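You operate a simulated robot arm through the tools that you are given. There is no shell and no other tool.

The job below is to be done with a simulated robot arm. You get a single attempt, and the scene is never put back.

## Task
Clamp the pivot pin in the vice and screw its nipple in.
Fine: Turn it home while the vice grips; then wind the vice open and stand the pin back where it stood. Keep fingers from between the jaws. Drop, pinch and damage nothing, leave nothing switched on. Set down upright: pivot pin.

The check looks at the end state, three seconds after you hand in, the way a careful person would. Anything else that was tipped, shoved, dropped, spilled or broken makes it a failure.

## Robot
A 7-joint arm with a two-finger parallel gripper, fixed in place. Base frame: the origin is at the foot of the arm, x ahead of it, y to its left, z up; the work surface is at about z = 860. Lengths are in mm, angles in rad, forces in N, time in s.
With the tool pointing down near the work surface it reaches from about 100 to 640 mm from the base axis. Its first joint turns from -1.152 to 1.152 rad. Payload 1.57 kg.
Tool frame: the origin (TCP) lies between the finger pads and is the grasp point; the fingertips stand 30 mm ahead of it; z points along the fingers, y is the line along which they close. The gripper opens to 80 mm. The fingers are 17 mm wide and 12 mm thick; the gripper's body (40 by 82 mm) begins 80 mm behind the TCP.
Orientation is that of the tool frame in the base frame, as [roll, pitch, yaw] about the fixed x, y, z axes, in that order (R = Rz(yaw) Ry(pitch) Rx(roll)). With the fingers straight down and closing along the base's y, the tool's x points along the base's -x, its y along +y and its z along -z.

## Interface
- The arm moves only by the tool move_arm. Its argument "commands" is a list of rows, each an object (a shift or turn left out is 0, a gripper value left out holds the last) with "rot": the turn, a rotation vector about the base's x, y, z in rad, a list of three; "translation": the shift along the base's x, y, z in mm, a list of three; "jaw": the opening in per cent of the stroke, from 0 (shut) to 100 (fully open). In form: [{"rot": [wx, wy, wz], "translation": [tx, ty, tz], "jaw": jaw}, ...]. A call has 1 to 20 rows; each row shifts and turns the commanded pose from where the row before left it. A row lasts 0.2 s, in which the tool goes at most 50 mm and 0.15 rad; a call with a longer step from one row to the next is refused whole, and so is a gripper value outside its range. Where a pose cannot be reached the arm comes as near as it can. A force on the tool above 40 N (or 10 N above the force at the start of the call, whichever is more), or a blocked arm, ends the call early, and 0.2 s more pass. Each finger travels about 72 mm/s and halts on what it meets, pressing with about 36 N; the grip force reading is that of the motor and also rises with nothing between the fingers. The clock runs only during rows and for 0.2 s after the last one: add rows that do not move to give the fingers time. It gives the time, the measured TCP pose, the force on the tool (base axes), the opening and the grip force at its end, in the units of the frame above (readings bear some noise), with the torque about the TCP (base axes, N m) and any sound that the robot's microphone picked up.
- Cameras (640 x 400 px; columns grow to the right, rows downward): "scene" is fixed at [53.1, 425.7, 1434.8]; the picture's right is [-0.82, -0.57, 0.00], its down [-0.26, 0.38, -0.89] and it looks along [0.51, -0.73, -0.46] (base axes); focal length 282 px, centre (320, 200). "wrist" rides on the gripper at [72, -7, -122] in the tool frame; the picture's right is [0.09, 1.00, 0.00], its down [-0.84, 0.08, -0.54] and it looks along [-0.54, 0.05, 0.84] (tool axes); focal length 238 px, centre (320, 200). There is no depth. A picture from a camera that has moved, and an enlarged one, comes with that camera's place and axes in the base frame and with its lens.
- snapshot(camera): a new picture of that camera. The clock stands still meanwhile.
- close_up(camera, box): a new picture of the part [left, top, right, bottom] of that camera's present view, enlarged. The clock stands still meanwhile.
- hand_in(): hands the job in; it is judged then, once.

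Nothing tells you positions but the pictures and the camera data. Unless the task says otherwise, let go and move clear before handing in.

The tools are called after "Call:" as name(argument=value, ...) on one line, values as JSON. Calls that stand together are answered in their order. move_arm: Moves the arm, as the interface text tells. Its arguments: {"type":"object","properties":{"commands":{"type":"array"}},"required":["commands"]} The other tools are called the same way: snapshot (camera) takes a picture; close_up (camera, box) takes an enlarged picture of a part of a camera's view; hand_in () hands the job in.

At the start:

```text
t: 0.0
tcp_pos: [309.4, 70.7, 1269.4]
tool_rot: [-3.141, 0.0, -3.142]
wrist_force: [0.1, -0.2, 0.3]
ft_torque: [-0.03, 0.02, -0.03]
gripper_width: 79.9
grip_force: 0.1
```

scene: 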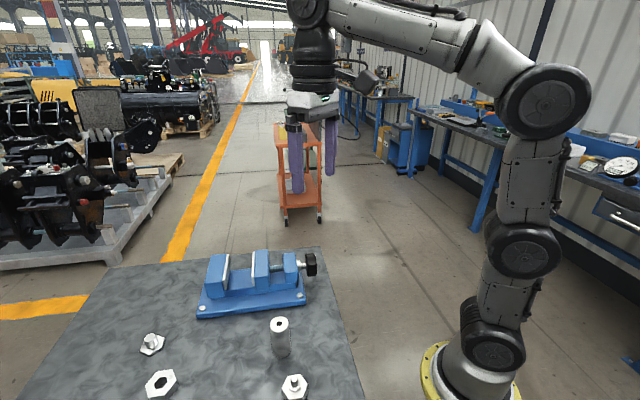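
wrist: 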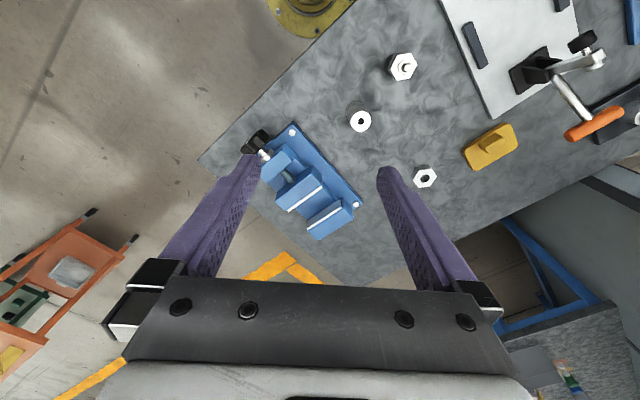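

I see a table with a blue vice, a grey upright cylinder with a hole on top (probably the pivot pin), and several hex pieces. I'll look closer at each before moving.

Call:
close_up(camera="scene", box=[180, 230, 340, 330])

Call:
close_up(camera="scene", box=[120, 300, 320, 400])

Call:
close_up(camera="wrist", box=[220, 100, 380, 250])

Call:
close_up(camera="wrist", box=[330, 20, 530, 200])

Call:
close_up(camera="wrist", box=[430, 0, 640, 180])

```text
4.00 times, centred on (260, 280) of scene
camera zoom: at [53.1, 425.7, 1434.8], right [-0.82, -0.57, 0.0], down [-0.26, 0.38, -0.89], along [0.51, -0.73, -0.46], focal length 1127 px, centre (560, -120)
```

zoom: 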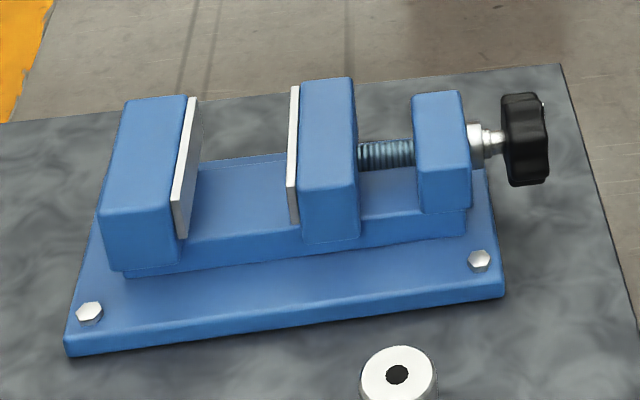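

```text
3.20 times, centred on (220, 350) of scene
camera zoom: at [53.1, 425.7, 1434.8], right [-0.82, -0.57, 0.0], down [-0.26, 0.38, -0.89], along [0.51, -0.73, -0.46], focal length 902 px, centre (640, -280)
```

zoom: 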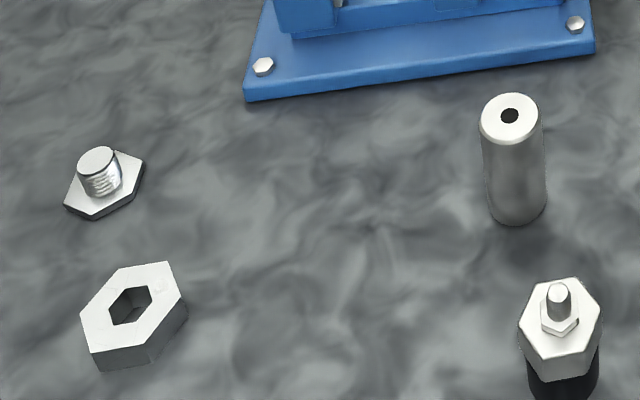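

```text
2.67 times, centred on (300, 175) of wrist
camera zoom: at [238.0, 64.2, 1391.5], right [-0.09, 1.0, 0.0], down [0.84, 0.08, 0.54], along [0.54, 0.05, -0.84], focal length 636 px, centre (373, 267)
```

zoom: 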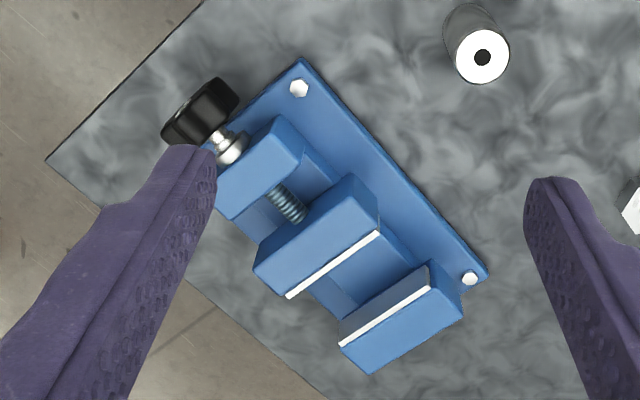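

```text
2.22 times, centred on (430, 110) of wrist
camera zoom: at [238.0, 64.2, 1391.5], right [-0.09, 1.0, 0.0], down [0.84, 0.08, 0.54], along [0.54, 0.05, -0.84], focal length 530 px, centre (76, 400)
```

zoom: 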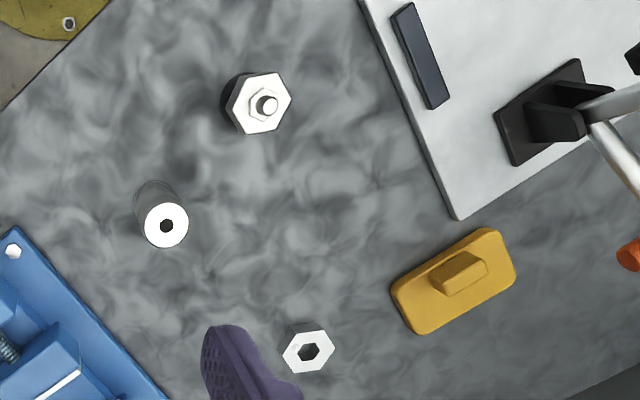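

```text
2.22 times, centred on (535, 90) of wrist
camera zoom: at [238.0, 64.2, 1391.5], right [-0.09, 1.0, 0.0], down [0.84, 0.08, 0.54], along [0.54, 0.05, -0.84], focal length 530 px, centre (-158, 444)
```

zoom: 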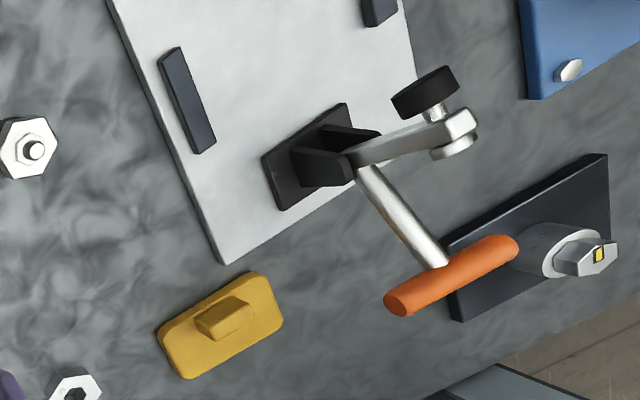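

The grey upright cylinder near (346, 151) with a small hole in its top looks like the pivot pin. The hex piece with a nozzle near (254, 214), standing on a black base, looks like the nipple, and the vice runs at about 45° with its black knob near (408, -48, 933). I'll bring the wrist camera down for a better look.

Call:
move_arm(commands=[{"translation": [10, 2, -40], "jaw": 100}, {"translation": [16, 2, -44]}, {"translation": [16, 2, -44]}, {"translation": [16, 2, -44]}, {"translation": [12, 2, -30]}, {"translation": [5, 1, -10]}])

Call:
snapshot(camera="wrist")

Call:
snapshot(camera="scene")

```text
t: 1.4
tcp_pos: [384.8, 81.4, 1057.7]
tool_rot: [3.141, 0.0, -3.141]
wrist_force: [-1.1, 0.2, -0.1]
ft_torque: [0.01, 0.02, 0.03]
gripper_width: 80.0
grip_force: 0.0
```

```text
taken
camera wrist: at [312.8, 75.6, 1179.8], right [-0.09, 1.0, 0.0], down [0.84, 0.08, 0.54], along [0.54, 0.05, -0.84], focal length 238 px, centre (320, 200)
```

wrist: 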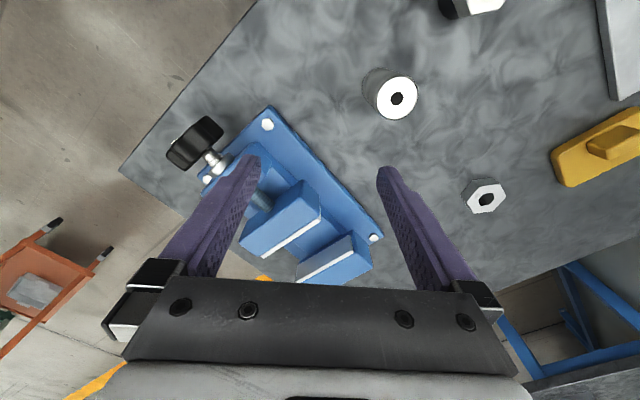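

```text
taken
```

scene: 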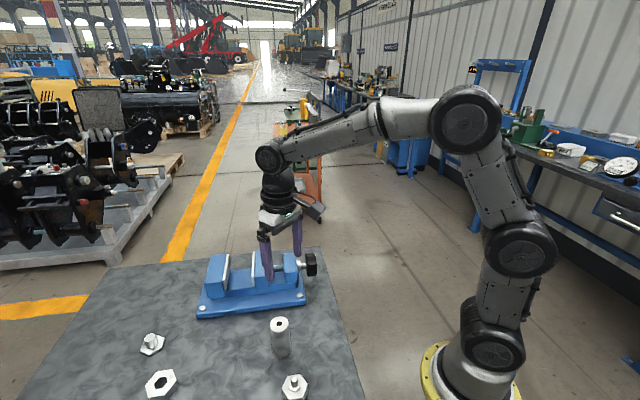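

The vice is partly behind the fingers. I'll yaw the tool 45° to line up with the vice axis and shift so the jaws sit in the clear part of the picture.

Call:
move_arm(commands=[{"translation": [12, -7, 0], "rot": [0, 0, 0.131]}, {"translation": [12, -7, 0], "rot": [0, 0, 0.131]}, {"translation": [12, -7, 0], "rot": [0, 0, 0.131]}, {"translation": [12, -7, 0], "rot": [0, 0, 0.131]}, {"translation": [12, -7, 0], "rot": [0, 0, 0.131]}, {"translation": [12, -7, 0], "rot": [0, 0, 0.131]}])

Call:
snapshot(camera="wrist")

```text
t: 2.8
tcp_pos: [457.5, 39.3, 1057.1]
tool_rot: [3.141, 0.0, -2.351]
wrist_force: [-0.5, 0.2, 0.9]
ft_torque: [0.02, 0.0, 0.02]
gripper_width: 79.9
grip_force: 0.1
```

```text
taken
camera wrist: at [411.9, -14.5, 1179.3], right [-0.77, 0.64, 0.0], down [0.53, 0.65, 0.54], along [0.34, 0.42, -0.84], focal length 238 px, centre (320, 200)
```

wrist: 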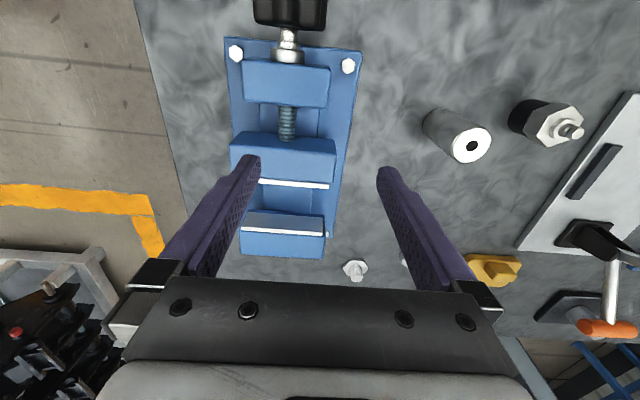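

Now the vice, pin and nipple are all visible from along the vice axis. I'll enlarge each of them to measure.

Call:
close_up(camera="wrist", box=[200, 0, 400, 125])

Call:
close_up(camera="wrist", box=[200, 100, 400, 275])

Call:
close_up(camera="wrist", box=[400, 70, 620, 200])

Call:
close_up(camera="scene", box=[250, 300, 330, 400])

```text
3.20 times, centred on (300, 62) of wrist
camera zoom: at [411.9, -14.5, 1179.3], right [-0.77, 0.64, 0.0], down [0.53, 0.65, 0.54], along [0.34, 0.42, -0.84], focal length 763 px, centre (384, 640)
```

zoom: 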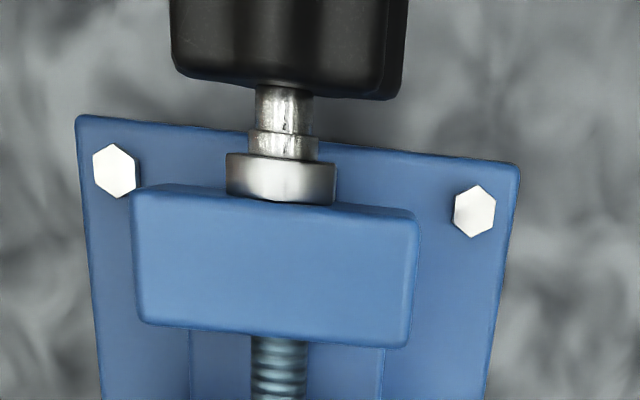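

```text
2.29 times, centred on (300, 188) of wrist
camera zoom: at [411.9, -14.5, 1179.3], right [-0.77, 0.64, 0.0], down [0.53, 0.65, 0.54], along [0.34, 0.42, -0.84], focal length 545 px, centre (366, 229)
```

zoom: 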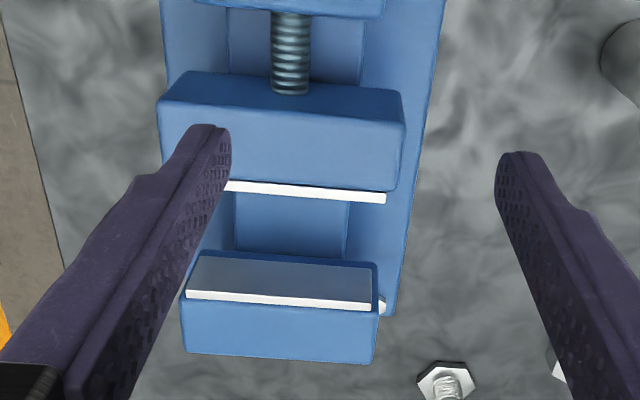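

```text
2.91 times, centred on (510, 135) of wrist
camera zoom: at [411.9, -14.5, 1179.3], right [-0.77, 0.64, 0.0], down [0.53, 0.65, 0.54], along [0.34, 0.42, -0.84], focal length 693 px, centre (-233, 389)
```

zoom: 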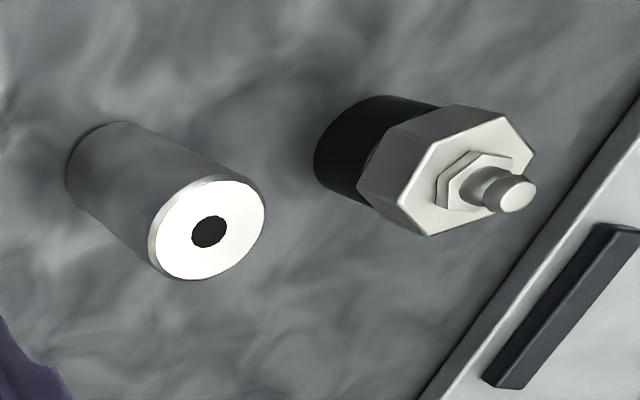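

```text
4.00 times, centred on (290, 350) of scene
camera zoom: at [53.1, 425.7, 1434.8], right [-0.82, -0.57, 0.0], down [-0.26, 0.38, -0.89], along [0.51, -0.73, -0.46], focal length 1127 px, centre (440, -400)
```

zoom: 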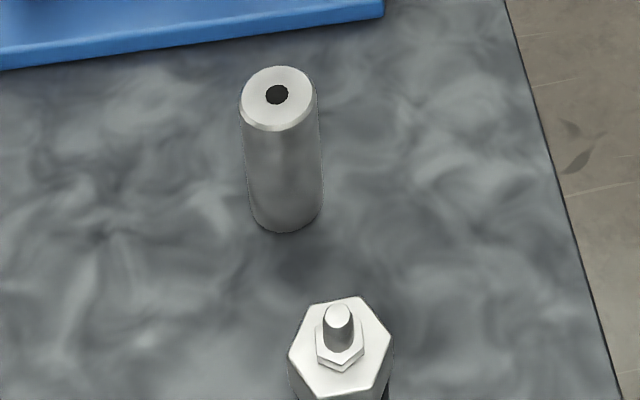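

The jaw gap is about 59 mm, the pin about 40 mm in diameter, and the jaw tops are at z≈956. I'll move above the pin with the tool yawed 45° to pin down its centre.

Call:
move_arm(commands=[{"translation": [-28, 27.7, 0]}, {"translation": [-28, 27.7, 0]}, {"translation": [-28, 27.7, 0]}, {"translation": [-27.5, 27.6, 0], "rot": [0, 0, -0.005]}, {"translation": [0, 0, 0]}])

Call:
snapshot(camera="wrist")

Call:
close_up(camera="wrist", box=[240, 80, 400, 180])

Call:
close_up(camera="scene", box=[230, 220, 330, 360])

```text
t: 4.0
tcp_pos: [344.6, 150.5, 1057.7]
tool_rot: [-3.141, 0.001, -2.359]
wrist_force: [-0.2, 0.3, 0.2]
ft_torque: [-0.01, -0.01, -0.04]
gripper_width: 79.7
grip_force: 0.1
```

```text
taken
camera wrist: at [298.3, 96.1, 1180.4], right [-0.77, 0.64, 0.0], down [0.54, 0.64, 0.54], along [0.35, 0.42, -0.84], focal length 238 px, centre (320, 200)
```

wrist: 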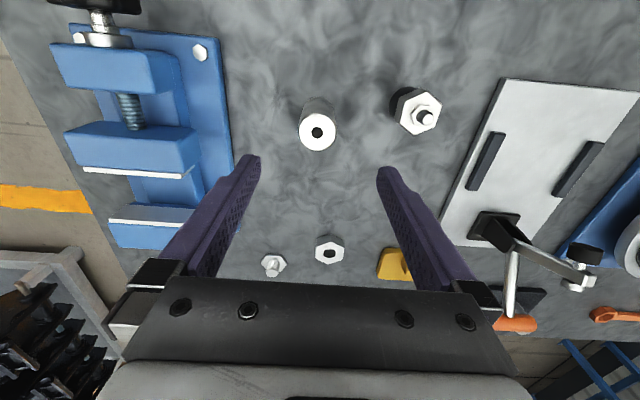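

```text
4.00 times, centred on (320, 130) of wrist
camera zoom: at [298.3, 96.1, 1180.4], right [-0.77, 0.64, 0.0], down [0.54, 0.64, 0.54], along [0.35, 0.42, -0.84], focal length 953 px, centre (320, 480)
```

zoom: 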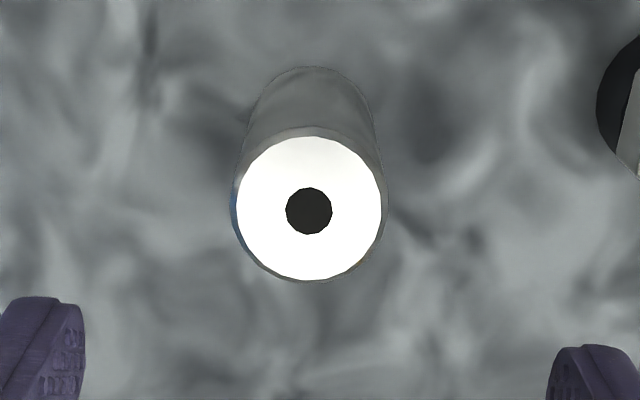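

```text
2.86 times, centred on (280, 290) of scene
camera zoom: at [53.1, 425.7, 1434.8], right [-0.82, -0.57, 0.0], down [-0.26, 0.38, -0.89], along [0.51, -0.73, -0.46], focal length 805 px, centre (434, -57)
```

zoom: 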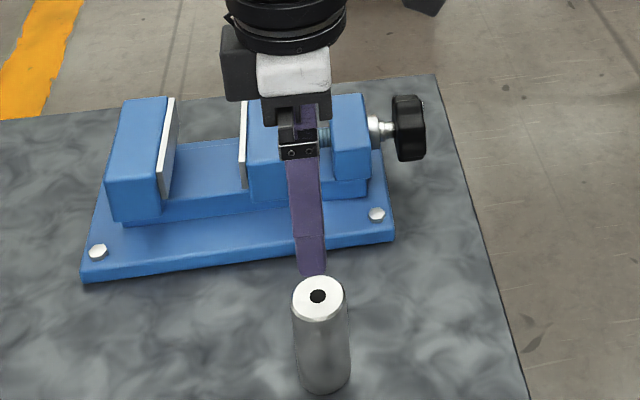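

The pin centre is at about (346, 149), 39 mm in diameter, top at z≈946. I'll descend so the fingertips overlap only the top ~24 mm, which keeps them above the vice jaws later, and then grip.

Call:
move_arm(commands=[{"translation": [1.4, -1.5, -30], "jaw": 100}, {"translation": [0, 0, -35]}, {"translation": [0, 0, -30]}, {"translation": [0, 0, -10.7]}, {"translation": [0, 0, 0]}])

Call:
snapshot(camera="wrist")

Call:
close_up(camera="scene", box=[230, 220, 330, 360])

```text
t: 5.2
tcp_pos: [346.6, 148.4, 951.2]
tool_rot: [-3.14, 0.0, -2.36]
wrist_force: [-0.4, -0.1, -0.4]
ft_torque: [0.01, 0.0, -0.04]
gripper_width: 79.9
grip_force: 0.0
```

```text
taken
camera wrist: at [301.0, 93.5, 1074.1], right [-0.77, 0.64, 0.0], down [0.54, 0.65, 0.54], along [0.35, 0.42, -0.84], focal length 238 px, centre (320, 200)
```

wrist: 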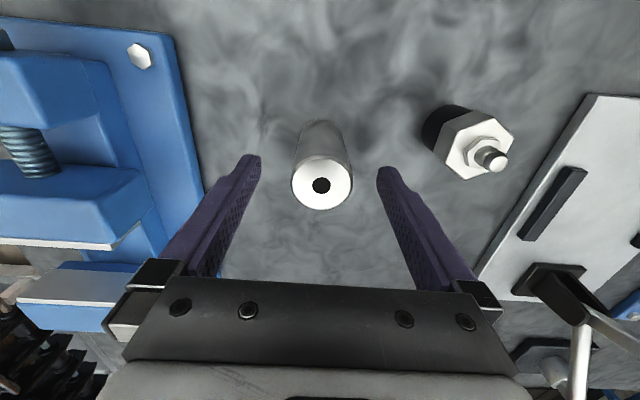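

```text
2.86 times, centred on (280, 290) of scene
camera zoom: at [53.1, 425.7, 1434.8], right [-0.82, -0.57, 0.0], down [-0.26, 0.38, -0.89], along [0.51, -0.73, -0.46], focal length 805 px, centre (434, -57)
```

zoom: 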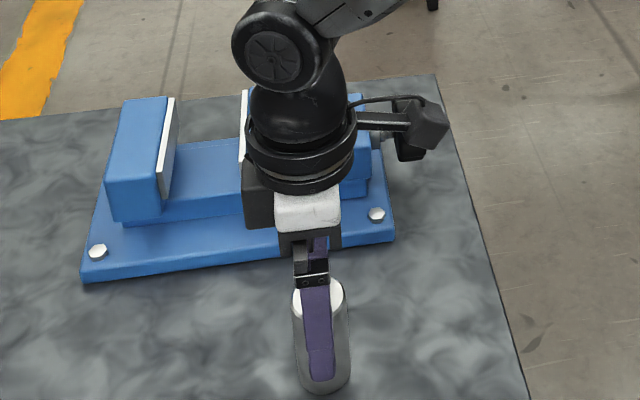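

The pin is centred between the fingers, so I'll close on it.

Call:
move_arm(commands=[{"jaw": 30}, {"jaw": 30}, {"jaw": 30}, {"jaw": 30}])

Call:
snapshot(camera="wrist")

```text
t: 6.2
tcp_pos: [347.0, 147.1, 952.2]
tool_rot: [3.141, 0.001, -2.36]
wrist_force: [-0.9, 1.6, 0.0]
ft_torque: [0.12, 0.04, 0.01]
gripper_width: 39.0
grip_force: 36.0
```

```text
taken
camera wrist: at [300.9, 93.6, 1074.3], right [-0.77, 0.64, 0.0], down [0.54, 0.65, 0.54], along [0.35, 0.42, -0.84], focal length 238 px, centre (320, 200)
```

wrist: 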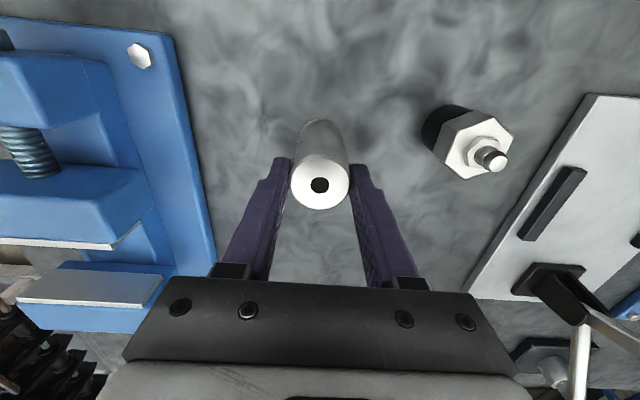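

The grip is firm at 39.0 mm and 36 N. I'll lift straight up and check the load.

Call:
move_arm(commands=[{"translation": [0, 0, 15]}, {"translation": [0, 0, 25]}, {"translation": [0, 0, 30]}, {"translation": [0, 0, 30]}, {"translation": [0, 0, 20]}, {"translation": [0, 0, 0]}])

Call:
snapshot(camera="wrist")

Call:
snapshot(camera="scene")

```text
t: 7.6
tcp_pos: [347.3, 149.1, 1070.5]
tool_rot: [-3.14, 0.0, -2.362]
wrist_force: [0.5, 0.5, -7.5]
ft_torque: [0.03, -0.01, 0.02]
gripper_width: 38.5
grip_force: 35.6
```

```text
taken
camera wrist: at [300.9, 94.5, 1192.6], right [-0.77, 0.64, 0.0], down [0.54, 0.65, 0.54], along [0.35, 0.42, -0.84], focal length 238 px, centre (320, 200)
```

wrist: 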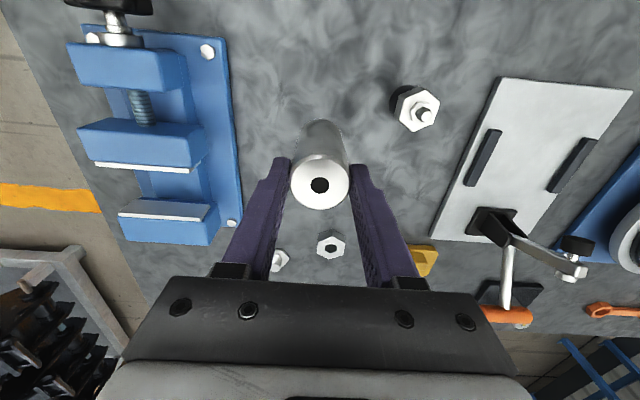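

```text
taken
```

scene: 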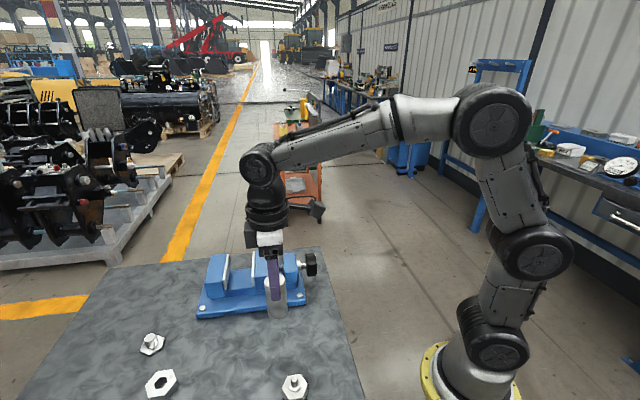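

The pin is lifted and weighs about 7.5 N. Both vice jaws are fully visible from here, so I'll zoom in to measure them.

Call:
close_up(camera="wrist", box=[60, 100, 260, 250])

Call:
close_up(camera="wrist", box=[60, 0, 260, 125])

Call:
close_up(camera="wrist", box=[360, 60, 480, 160])

```text
2.67 times, centred on (160, 175) of wrist
camera zoom: at [300.9, 94.5, 1192.6], right [-0.77, 0.64, 0.0], down [0.54, 0.65, 0.54], along [0.35, 0.42, -0.84], focal length 636 px, centre (747, 267)
```

zoom: 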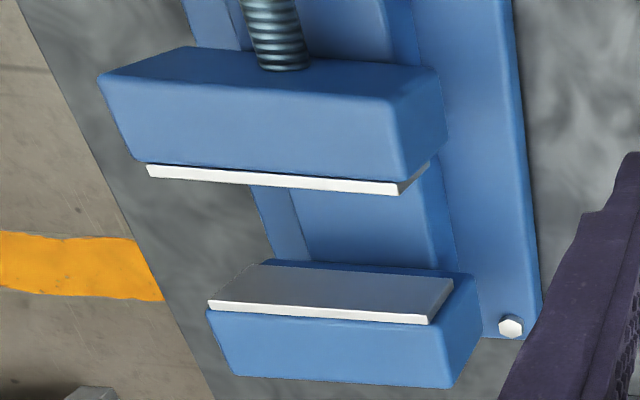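

```text
3.20 times, centred on (160, 62) of wrist
camera zoom: at [300.9, 94.5, 1192.6], right [-0.77, 0.64, 0.0], down [0.54, 0.65, 0.54], along [0.35, 0.42, -0.84], focal length 763 px, centre (832, 640)
```

zoom: 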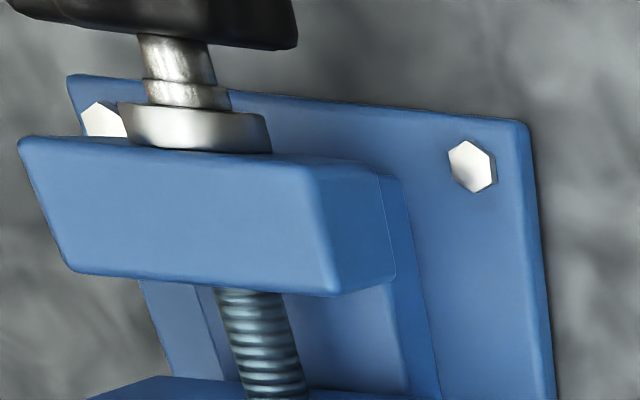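

```text
4.00 times, centred on (420, 110) of wrist
camera zoom: at [300.9, 94.5, 1192.6], right [-0.77, 0.64, 0.0], down [0.54, 0.65, 0.54], along [0.35, 0.42, -0.84], focal length 953 px, centre (-80, 560)
```

zoom: 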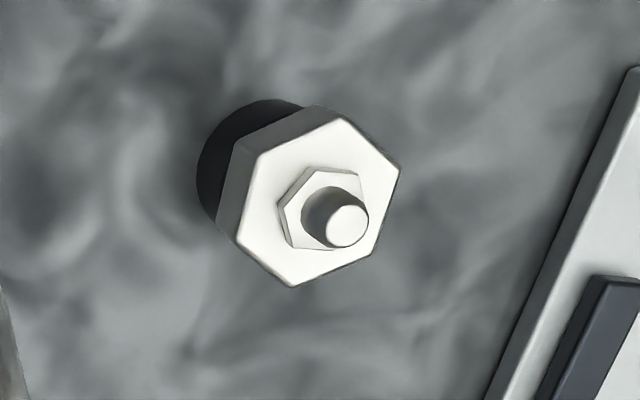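

Both views agree: fixed jaw face centre at about (568, 100), tops at z≈951, gap about 61 mm, bed at z≈898. I'll carry the pin over the gap near the fixed jaw, staying high.

Call:
move_arm(commands=[{"translation": [15, -5, 15]}, {"translation": [30, -9.7, 10]}, {"translation": [32, -10.3, 0]}, {"translation": [32, -10.3, 0]}, {"translation": [32, -10.3, 0]}, {"translation": [32, -10.3, 0]}, {"translation": [22, -7, 0], "rot": [0, 0, 0.005]}, {"translation": [9.1, -2.8, 0]}, {}])

Call:
snapshot(camera="wrist")

Call:
close_up(camera="scene", box=[180, 200, 340, 330])

```text
t: 9.6
tcp_pos: [550.7, 80.2, 1096.7]
tool_rot: [-3.141, -0.001, -2.354]
wrist_force: [0.3, 0.2, -8.5]
ft_torque: [-0.01, -0.01, 0.0]
gripper_width: 38.7
grip_force: 35.9
```

```text
taken
camera wrist: at [506.0, 26.3, 1218.9], right [-0.77, 0.64, 0.0], down [0.54, 0.65, 0.54], along [0.35, 0.42, -0.84], focal length 238 px, centre (320, 200)
```

wrist: 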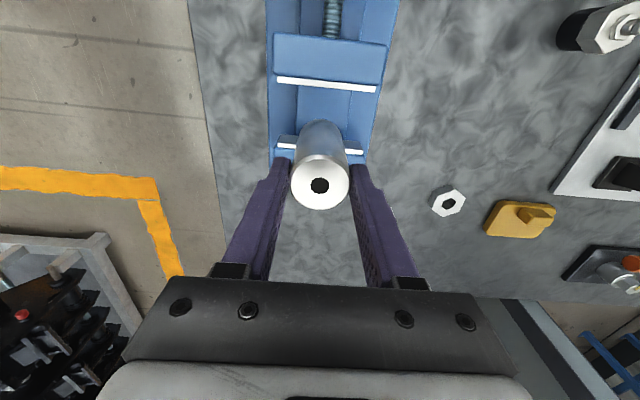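

```text
3.08 times, centred on (260, 265) of scene
camera zoom: at [53.3, 425.7, 1434.8], right [-0.82, -0.57, 0.0], down [-0.26, 0.38, -0.89], along [0.51, -0.73, -0.46], focal length 867 px, centre (505, 0)
```

zoom: 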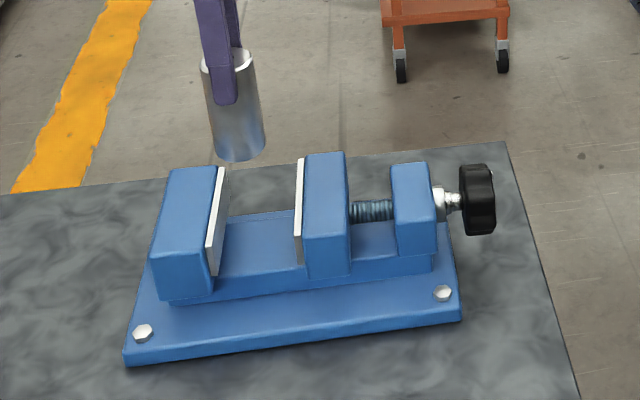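

I'll zoom the wrist view to check the pin's alignment with the jaw faces before lowering.

Call:
close_up(camera="wrist", box=[240, 60, 400, 180])

```text
3.33 times, centred on (320, 120) of wrist
camera zoom: at [506.0, 26.3, 1218.9], right [-0.77, 0.64, 0.0], down [0.54, 0.65, 0.54], along [0.35, 0.42, -0.84], focal length 794 px, centre (320, 467)
```

zoom: 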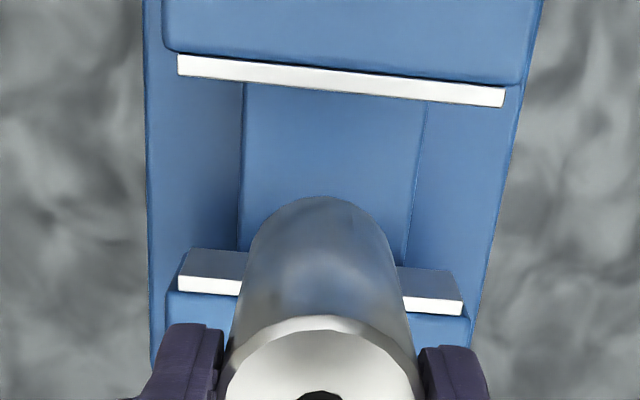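

The pin is on the vice axis to within about 2 mm, with around 5 mm clearance to the fixed jaw. I'll nudge it slightly closer and lower it to just above the bed.

Call:
move_arm(commands=[{"translation": [1, 1, -15]}, {"translation": [0, 0, -20]}, {"translation": [0, 0, -20]}, {"translation": [0, 0, -15]}, {"translation": [0, 0, -10]}, {"translation": [0, 0, -10]}, {"translation": [0, 0, -5]}, {}])

Call:
close_up(camera="scene", box=[180, 200, 340, 330])

Call:
snapshot(camera="wrist")

```text
t: 11.4
tcp_pos: [551.9, 83.1, 1001.7]
tool_rot: [-3.141, -0.001, -2.354]
wrist_force: [0.6, 0.8, -7.5]
ft_torque: [-0.02, 0.01, 0.01]
gripper_width: 38.6
grip_force: 35.4
```

```text
3.08 times, centred on (260, 265) of scene
camera zoom: at [53.3, 425.7, 1434.8], right [-0.82, -0.57, 0.0], down [-0.26, 0.38, -0.89], along [0.51, -0.73, -0.46], focal length 867 px, centre (505, 0)
```

zoom: 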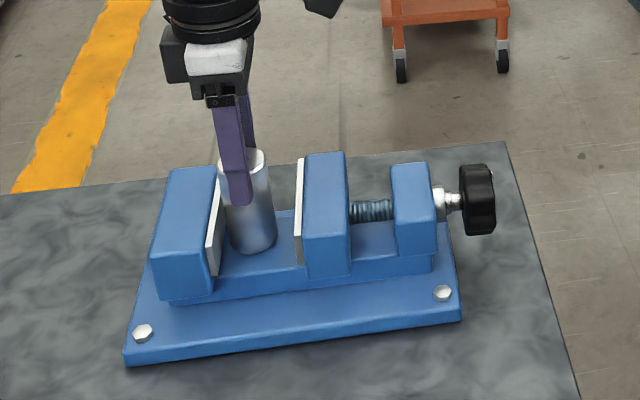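

```text
taken
camera wrist: at [506.0, 28.2, 1123.5], right [-0.77, 0.64, 0.0], down [0.54, 0.65, 0.54], along [0.35, 0.42, -0.84], focal length 238 px, centre (320, 200)
```

wrist: 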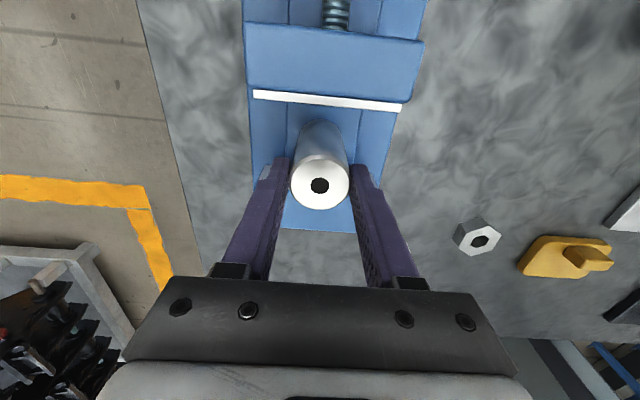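

The pin is between the jaws with clearance on both sides and the fingertips are well above the jaw tops. I'll lower in small steps until the bed takes the load.

Call:
move_arm(commands=[{"translation": [0, 0, -2]}, {"translation": [0, 0, -2]}, {"translation": [0, 0, -2]}, {"translation": [0, 0, -1.5]}, {}])

```text
t: 12.6
tcp_pos: [551.7, 83.4, 996.6]
tool_rot: [-3.137, 0.004, -2.356]
wrist_force: [-6.3, -1.4, 15.9]
ft_torque: [-0.24, 0.92, -0.05]
gripper_width: 38.5
grip_force: 36.3
```

Contact was felt at TCP z≈996.6, a little earlier than I estimated and with a slight sideways load. I'll check what it touched before going on.

Call:
close_up(camera="scene", box=[210, 235, 290, 315])

Call:
close_up(camera="wrist", box=[230, 70, 410, 240])

```text
5.00 times, centred on (250, 275) of scene
camera zoom: at [52.7, 425.6, 1434.8], right [-0.82, -0.57, 0.0], down [-0.26, 0.38, -0.89], along [0.51, -0.73, -0.46], focal length 1409 px, centre (670, -175)
```

zoom: 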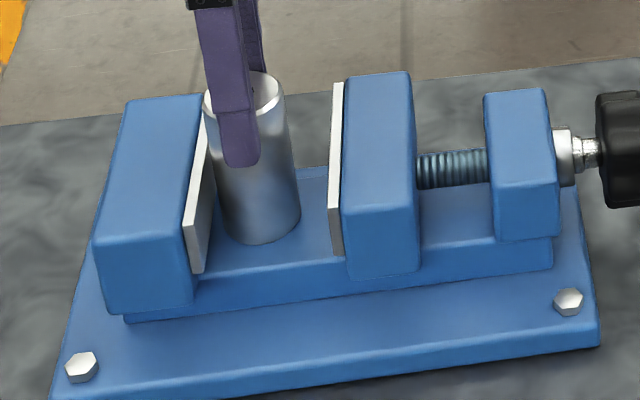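

```text
2.35 times, centred on (320, 155) of wrist
camera zoom: at [505.5, 28.6, 1118.9], right [-0.77, 0.64, 0.0], down [0.53, 0.65, 0.54], along [0.35, 0.42, -0.84], focal length 561 px, centre (320, 306)
```

zoom: 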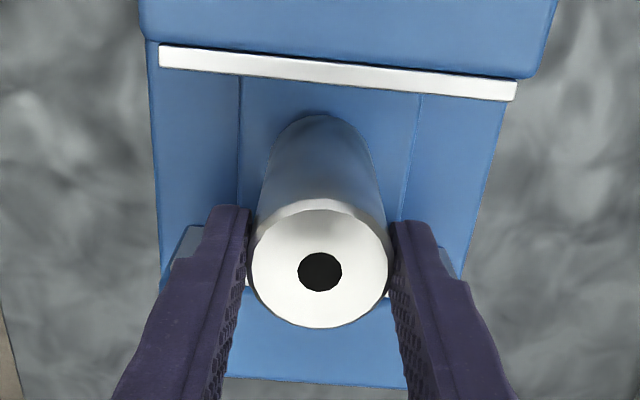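

The scene view shows the pin resting on the bed (bed z≈905) clear of both jaws. I'll ease off the downward push, then open the fingers and rise.

Call:
move_arm(commands=[{"translation": [0, 0, 1.2]}, {"translation": [0, 0, 0.8]}, {}])

```text
t: 13.4
tcp_pos: [552.0, 83.8, 997.9]
tool_rot: [-3.139, 0.004, -2.353]
wrist_force: [-0.6, 0.6, 13.8]
ft_torque: [-0.28, 0.32, -0.04]
gripper_width: 38.7
grip_force: 36.0
```

Call:
move_arm(commands=[{"translation": [0, 0, 1]}, {"translation": [0, 0, 0.5]}, {}])

```text
t: 14.2
tcp_pos: [550.0, 83.2, 996.4]
tool_rot: [-3.14, -0.002, -2.354]
wrist_force: [3.1, 0.8, 1.2]
ft_torque: [0.01, -0.47, 0.02]
gripper_width: 38.9
grip_force: 36.3
```

The bed now carries the pin. I'll release and lift clear.

Call:
move_arm(commands=[{"jaw": 60}, {"jaw": 75}, {"jaw": 75}])

Call:
close_up(camera="wrist", box=[230, 70, 410, 240])

```text
t: 15.0
tcp_pos: [551.5, 83.4, 997.9]
tool_rot: [3.141, 0.0, -2.355]
wrist_force: [-0.2, -0.5, 0.2]
ft_torque: [0.01, 0.03, -0.02]
gripper_width: 60.3
grip_force: 0.1
```

```text
2.35 times, centred on (320, 155) of wrist
camera zoom: at [505.5, 28.8, 1120.3], right [-0.77, 0.64, 0.0], down [0.54, 0.65, 0.54], along [0.35, 0.42, -0.84], focal length 561 px, centre (320, 306)
```

zoom: 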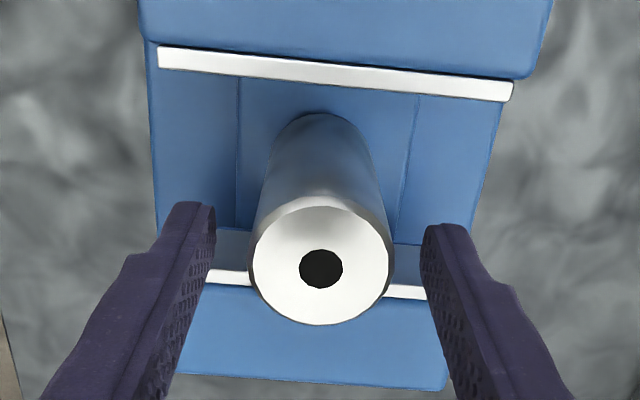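

The pin stands alone on the bed. I'll rise, swing out to the handle end and look at the knob.

Call:
move_arm(commands=[{"translation": [0, 0, 20], "jaw": 100}, {"translation": [0, 0, 35]}, {"translation": [0, 0, 40]}, {"translation": [-25, -25, 10]}, {"translation": [-30, -30, 0]}, {"translation": [-30, -30, 0]}, {"translation": [-30, -30, 0]}, {"translation": [-30, -30, -20]}, {"translation": [-25, -25, -30]}, {"translation": [-16, -12, -25]}, {}])

Call:
snapshot(camera="wrist")

Call:
snapshot(camera="scene")

```text
t: 17.4
tcp_pos: [366.3, -99.4, 1027.4]
tool_rot: [-3.141, 0.0, -2.356]
wrist_force: [0.2, -0.6, 0.3]
ft_torque: [-0.01, -0.03, 0.01]
gripper_width: 80.0
grip_force: 0.0
```

```text
taken
camera wrist: at [320.3, -153.5, 1149.7], right [-0.77, 0.64, 0.0], down [0.54, 0.65, 0.54], along [0.35, 0.42, -0.84], focal length 238 px, centre (320, 200)
```

wrist: 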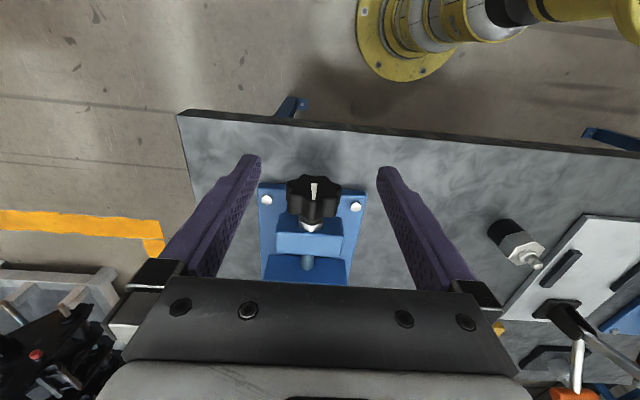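

```text
taken
```

scene: 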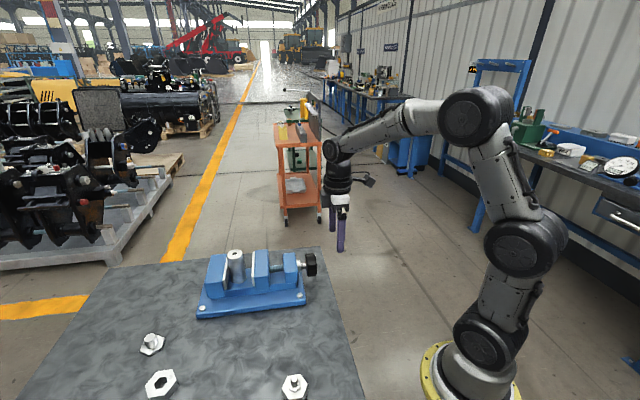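

The knob shows a white pointer mark, which is handy for tracking turns. I'll zoom in on it.

Call:
close_up(camera="wrist", box=[240, 150, 400, 270])

Call:
close_up(camera="scene", box=[200, 235, 330, 320])

```text
3.33 times, centred on (320, 210) of wrist
camera zoom: at [320.3, -153.5, 1149.7], right [-0.77, 0.64, 0.0], down [0.54, 0.65, 0.54], along [0.35, 0.42, -0.84], focal length 794 px, centre (320, 167)
```

zoom: 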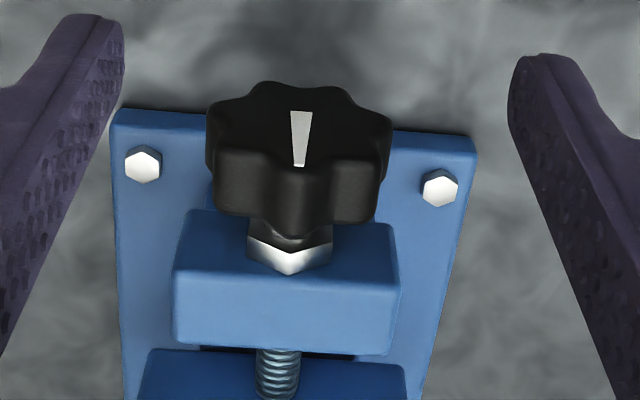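

```text
4.71 times, centred on (265, 278) of scene
camera zoom: at [53.1, 425.7, 1434.8], right [-0.82, -0.57, 0.0], down [-0.26, 0.38, -0.89], along [0.51, -0.73, -0.46], focal length 1326 px, centre (579, -165)
```

zoom: 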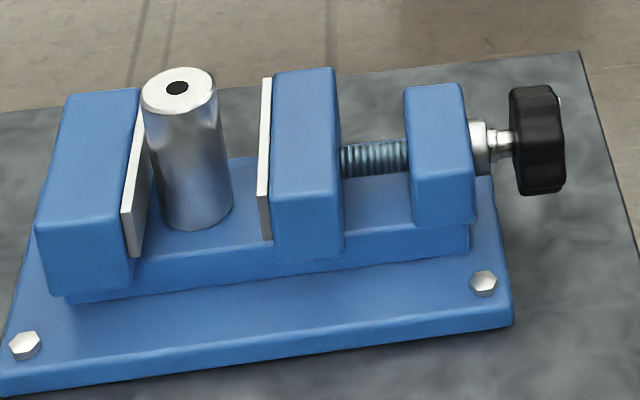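

The screw axis runs along x−y≈467 at z≈928.5, and the knob is about 57 mm across with its back face near (405, -62). I'll turn the wrist and then tilt the tool to point horizontally along the screw axis, standing well back from the knob.

Call:
move_arm(commands=[{"translation": [-2, -2, 0], "rot": [0, 0, -0.1428]}, {"translation": [-2, -2, 0], "rot": [0, 0, -0.1428]}, {"translation": [-2, -2, 0], "rot": [0, 0, -0.1428]}, {"translation": [-2, -2, 0], "rot": [0, 0, -0.1428]}, {"translation": [-2, -2, 0], "rot": [0, 0, -0.1428]}, {"translation": [-2, -2, 0], "rot": [0, 0, -0.1428]}, {"translation": [-2, -2, 0], "rot": [0, 0, -0.1428]}, {"translation": [-2, -2, 0], "rot": [0, 0, -0.1428]}, {"rot": [0, 0, -0.1428]}, {"rot": [0, 0, -0.1428]}, {"rot": [0, 0, -0.1428]}, {}])

Call:
snapshot(camera="scene")

```text
t: 20.0
tcp_pos: [349.0, -114.9, 1027.5]
tool_rot: [-3.141, -0.001, 2.355]
wrist_force: [0.6, 1.3, -0.3]
ft_torque: [0.01, 0.03, 0.02]
gripper_width: 79.9
grip_force: 0.1
```

```text
taken
```

scene: 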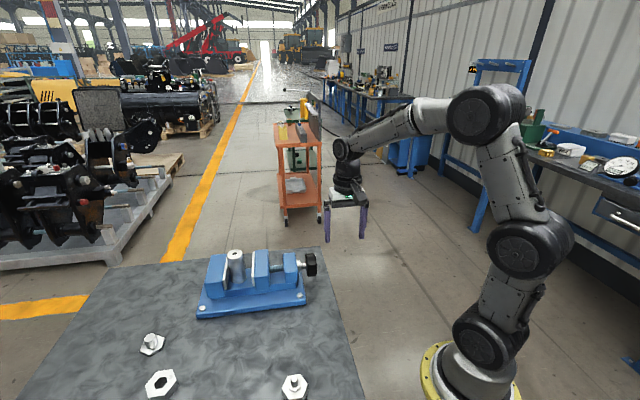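

The yaw worked. Now I'll tilt the tool towards the screw axis, halfway first.

Call:
move_arm(commands=[{"rot": [0.101, -0.101, 0]}, {"rot": [0.101, -0.101, 0]}, {"rot": [0.101, -0.101, 0]}, {"rot": [0.101, -0.101, 0]}, {"rot": [0.101, -0.101, 0]}, {"rot": [0.101, -0.101, 0]}, {}])

Call:
snapshot(camera="scene")

```text
t: 21.6
tcp_pos: [349.2, -114.4, 1027.9]
tool_rot: [2.283, 0.002, 2.358]
wrist_force: [1.1, -0.3, -0.1]
ft_torque: [0.0, 0.01, -0.01]
gripper_width: 79.9
grip_force: 0.0
```

```text
taken
```

scene: 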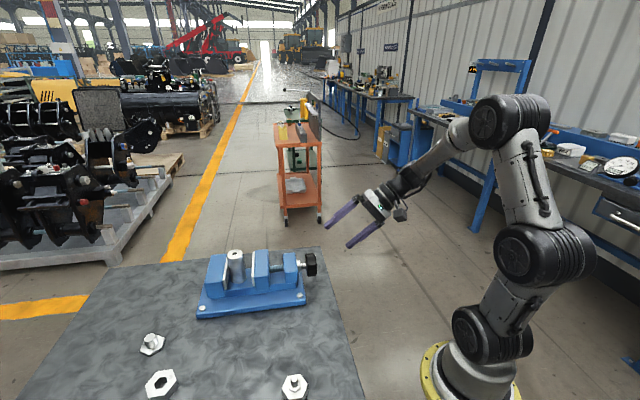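

Call:
move_arm(commands=[{"rot": [0.10093, -0.10093, 0]}, {"rot": [0.10093, -0.10093, 0]}, {"rot": [0.10093, -0.10093, 0]}, {"rot": [0.10093, -0.10093, 0]}, {"rot": [0.10093, -0.10093, 0]}, {}])

Call:
snapshot(camera="scene")

Call:
snapshot(camera="wrist")

```text
t: 23.0
tcp_pos: [350.3, -115.5, 1028.0]
tool_rot: [1.57, 0.002, 2.356]
wrist_force: [-0.1, -0.1, 0.2]
ft_torque: [0.0, 0.02, -0.02]
gripper_width: 80.2
grip_force: 0.0
```

```text
taken
```

scene: 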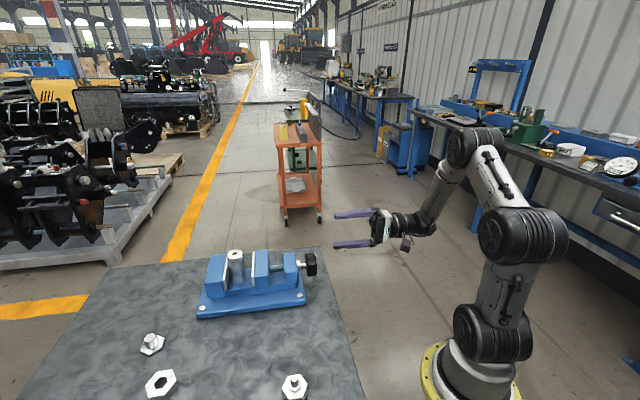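

```text
taken
camera wrist: at [212.9, -149.4, 1021.0], right [-0.07, 0.07, 1.0], down [0.21, -0.97, 0.08], along [0.98, 0.21, 0.05], focal length 238 px, centre (320, 200)
```

wrist: 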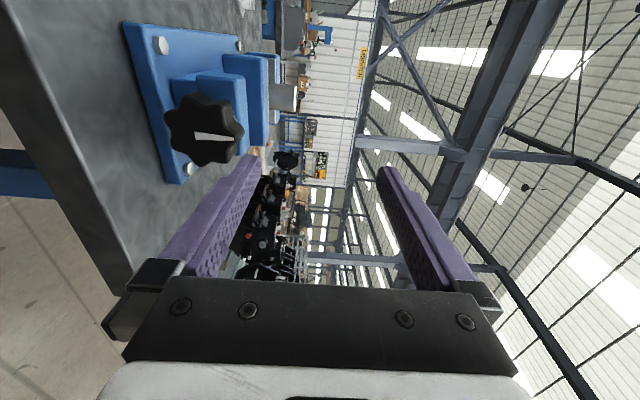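

The tool now points along the screw axis. I'll zoom on the knob to locate its centre precisely from this angle.

Call:
close_up(camera="wrist", box=[140, 70, 300, 190])

```text
3.33 times, centred on (220, 130) of wrist
camera zoom: at [212.9, -149.4, 1021.0], right [-0.07, 0.07, 1.0], down [0.21, -0.97, 0.08], along [0.98, 0.21, 0.05], focal length 794 px, centre (653, 433)
```

zoom: 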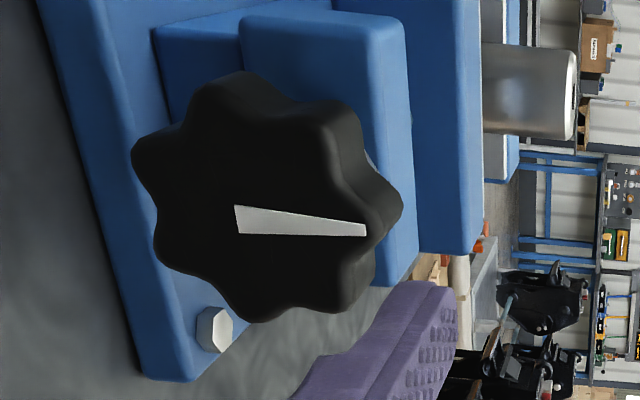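

Two views put the knob's back face centre at about (405.6, -60.4, 928) with radius about 29. I'll lower to the axis height, open slightly less than full, and check alignment before advancing.

Call:
move_arm(commands=[{"translation": [0, 0, -25], "jaw": 90}, {"translation": [0, 0, -25]}, {"translation": [0, 0, -25]}, {"translation": [0, 0, -20]}, {"translation": [0, 0, -5]}, {}])

Call:
snapshot(camera="scene")

Call:
snapshot(camera="wrist")

```text
t: 24.4
tcp_pos: [349.8, -115.0, 927.6]
tool_rot: [1.57, 0.002, 2.356]
wrist_force: [0.1, 0.3, -0.1]
ft_torque: [-0.01, -0.02, -0.03]
gripper_width: 72.1
grip_force: 0.0
```

```text
taken
```

scene: 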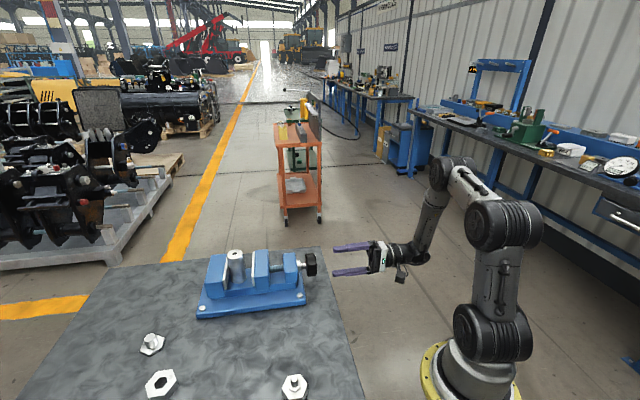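

```text
taken
camera wrist: at [212.8, -149.0, 921.0], right [-0.07, 0.07, 1.0], down [0.21, -0.97, 0.08], along [0.98, 0.21, 0.05], focal length 238 px, centre (320, 200)
```

wrist: 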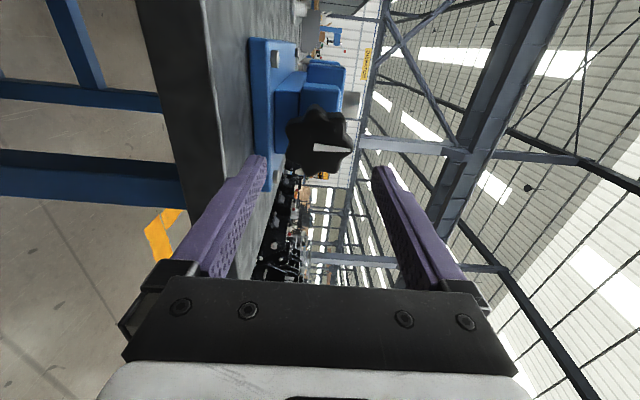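

Call:
close_up(camera="wrist", box=[240, 80, 400, 200])

```text
3.33 times, centred on (320, 140) of wrist
camera zoom: at [212.8, -149.0, 921.0], right [-0.07, 0.07, 1.0], down [0.21, -0.97, 0.08], along [0.98, 0.21, 0.05], focal length 794 px, centre (320, 400)
```

zoom: 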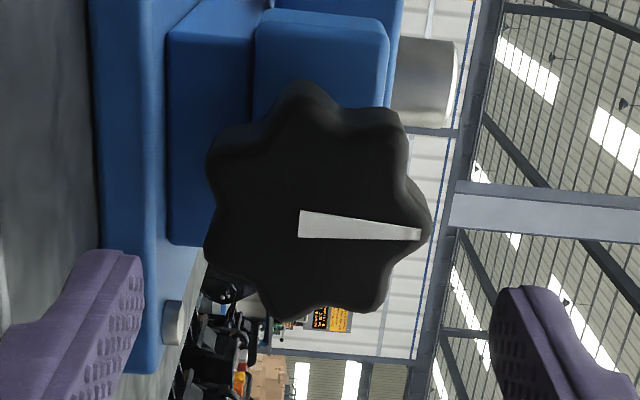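

The tool is well centred on the knob. I'll advance along the axis around it.

Call:
move_arm(commands=[{"translation": [15, 15, -1]}, {"translation": [15, 15, 0]}, {"translation": [12, 12, 0]}, {"translation": [8, 8, 0]}, {}])

Call:
close_up(camera="scene", box=[230, 220, 390, 320])

Call:
snapshot(camera="wrist")

```text
t: 25.6
tcp_pos: [398.5, -66.1, 925.6]
tool_rot: [1.571, 0.001, 2.356]
wrist_force: [0.1, -0.8, -0.4]
ft_torque: [0.02, 0.0, 0.02]
gripper_width: 72.0
grip_force: 0.2
```

```text
4.00 times, centred on (310, 270) of scene
camera zoom: at [53.1, 425.7, 1434.8], right [-0.82, -0.57, 0.0], down [-0.26, 0.38, -0.89], along [0.51, -0.73, -0.46], focal length 1127 px, centre (360, -80)
```

zoom: 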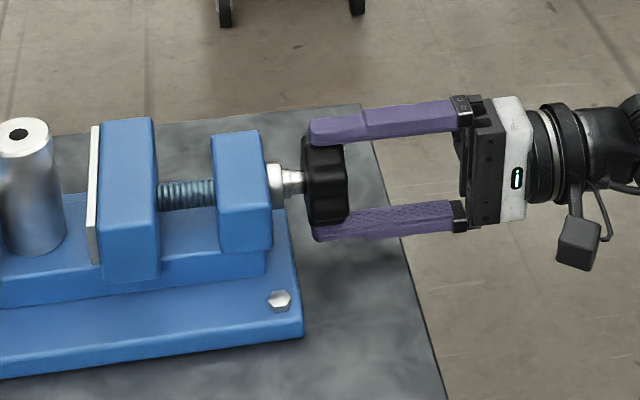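

```text
taken
camera wrist: at [262.2, -99.4, 919.4], right [-0.07, 0.07, 1.0], down [0.21, -0.97, 0.08], along [0.98, 0.21, 0.05], focal length 238 px, centre (320, 200)
```

wrist: 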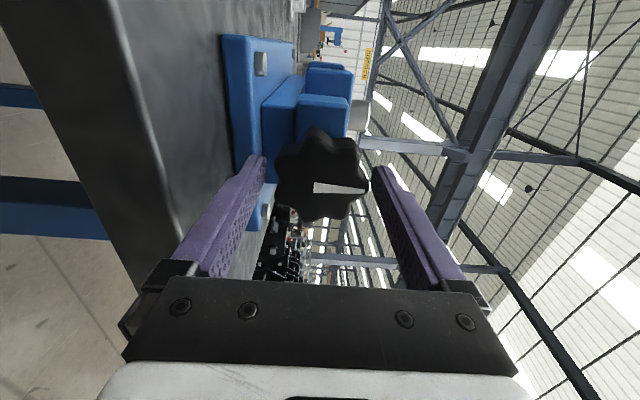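

The fingers straddle the knob and the tips are just past its front face. I'll close on the knob and see how it takes hold.

Call:
move_arm(commands=[{"jaw": 40}, {"jaw": 40}, {"jaw": 40}])

Call:
close_up(camera="wrist", box=[240, 80, 400, 240])

```text
t: 26.4
tcp_pos: [399.1, -65.6, 928.1]
tool_rot: [1.57, 0.003, 2.355]
wrist_force: [3.1, 3.3, 3.2]
ft_torque: [0.16, -0.15, -0.25]
gripper_width: 58.4
grip_force: 45.1
```

```text
2.50 times, centred on (320, 160) of wrist
camera zoom: at [262.2, -99.5, 919.5], right [-0.07, 0.07, 1.0], down [0.21, -0.97, 0.08], along [0.98, 0.21, 0.05], focal length 596 px, centre (320, 300)
```

zoom: 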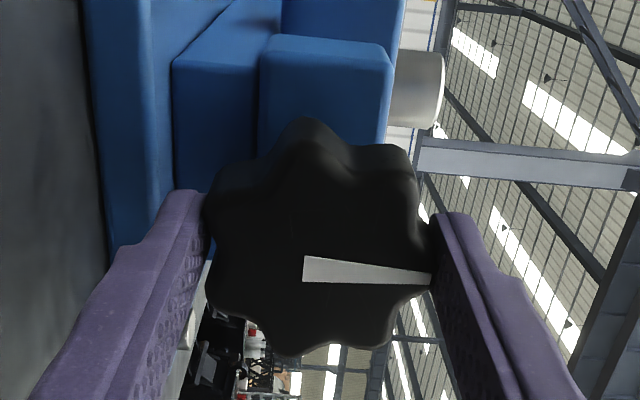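

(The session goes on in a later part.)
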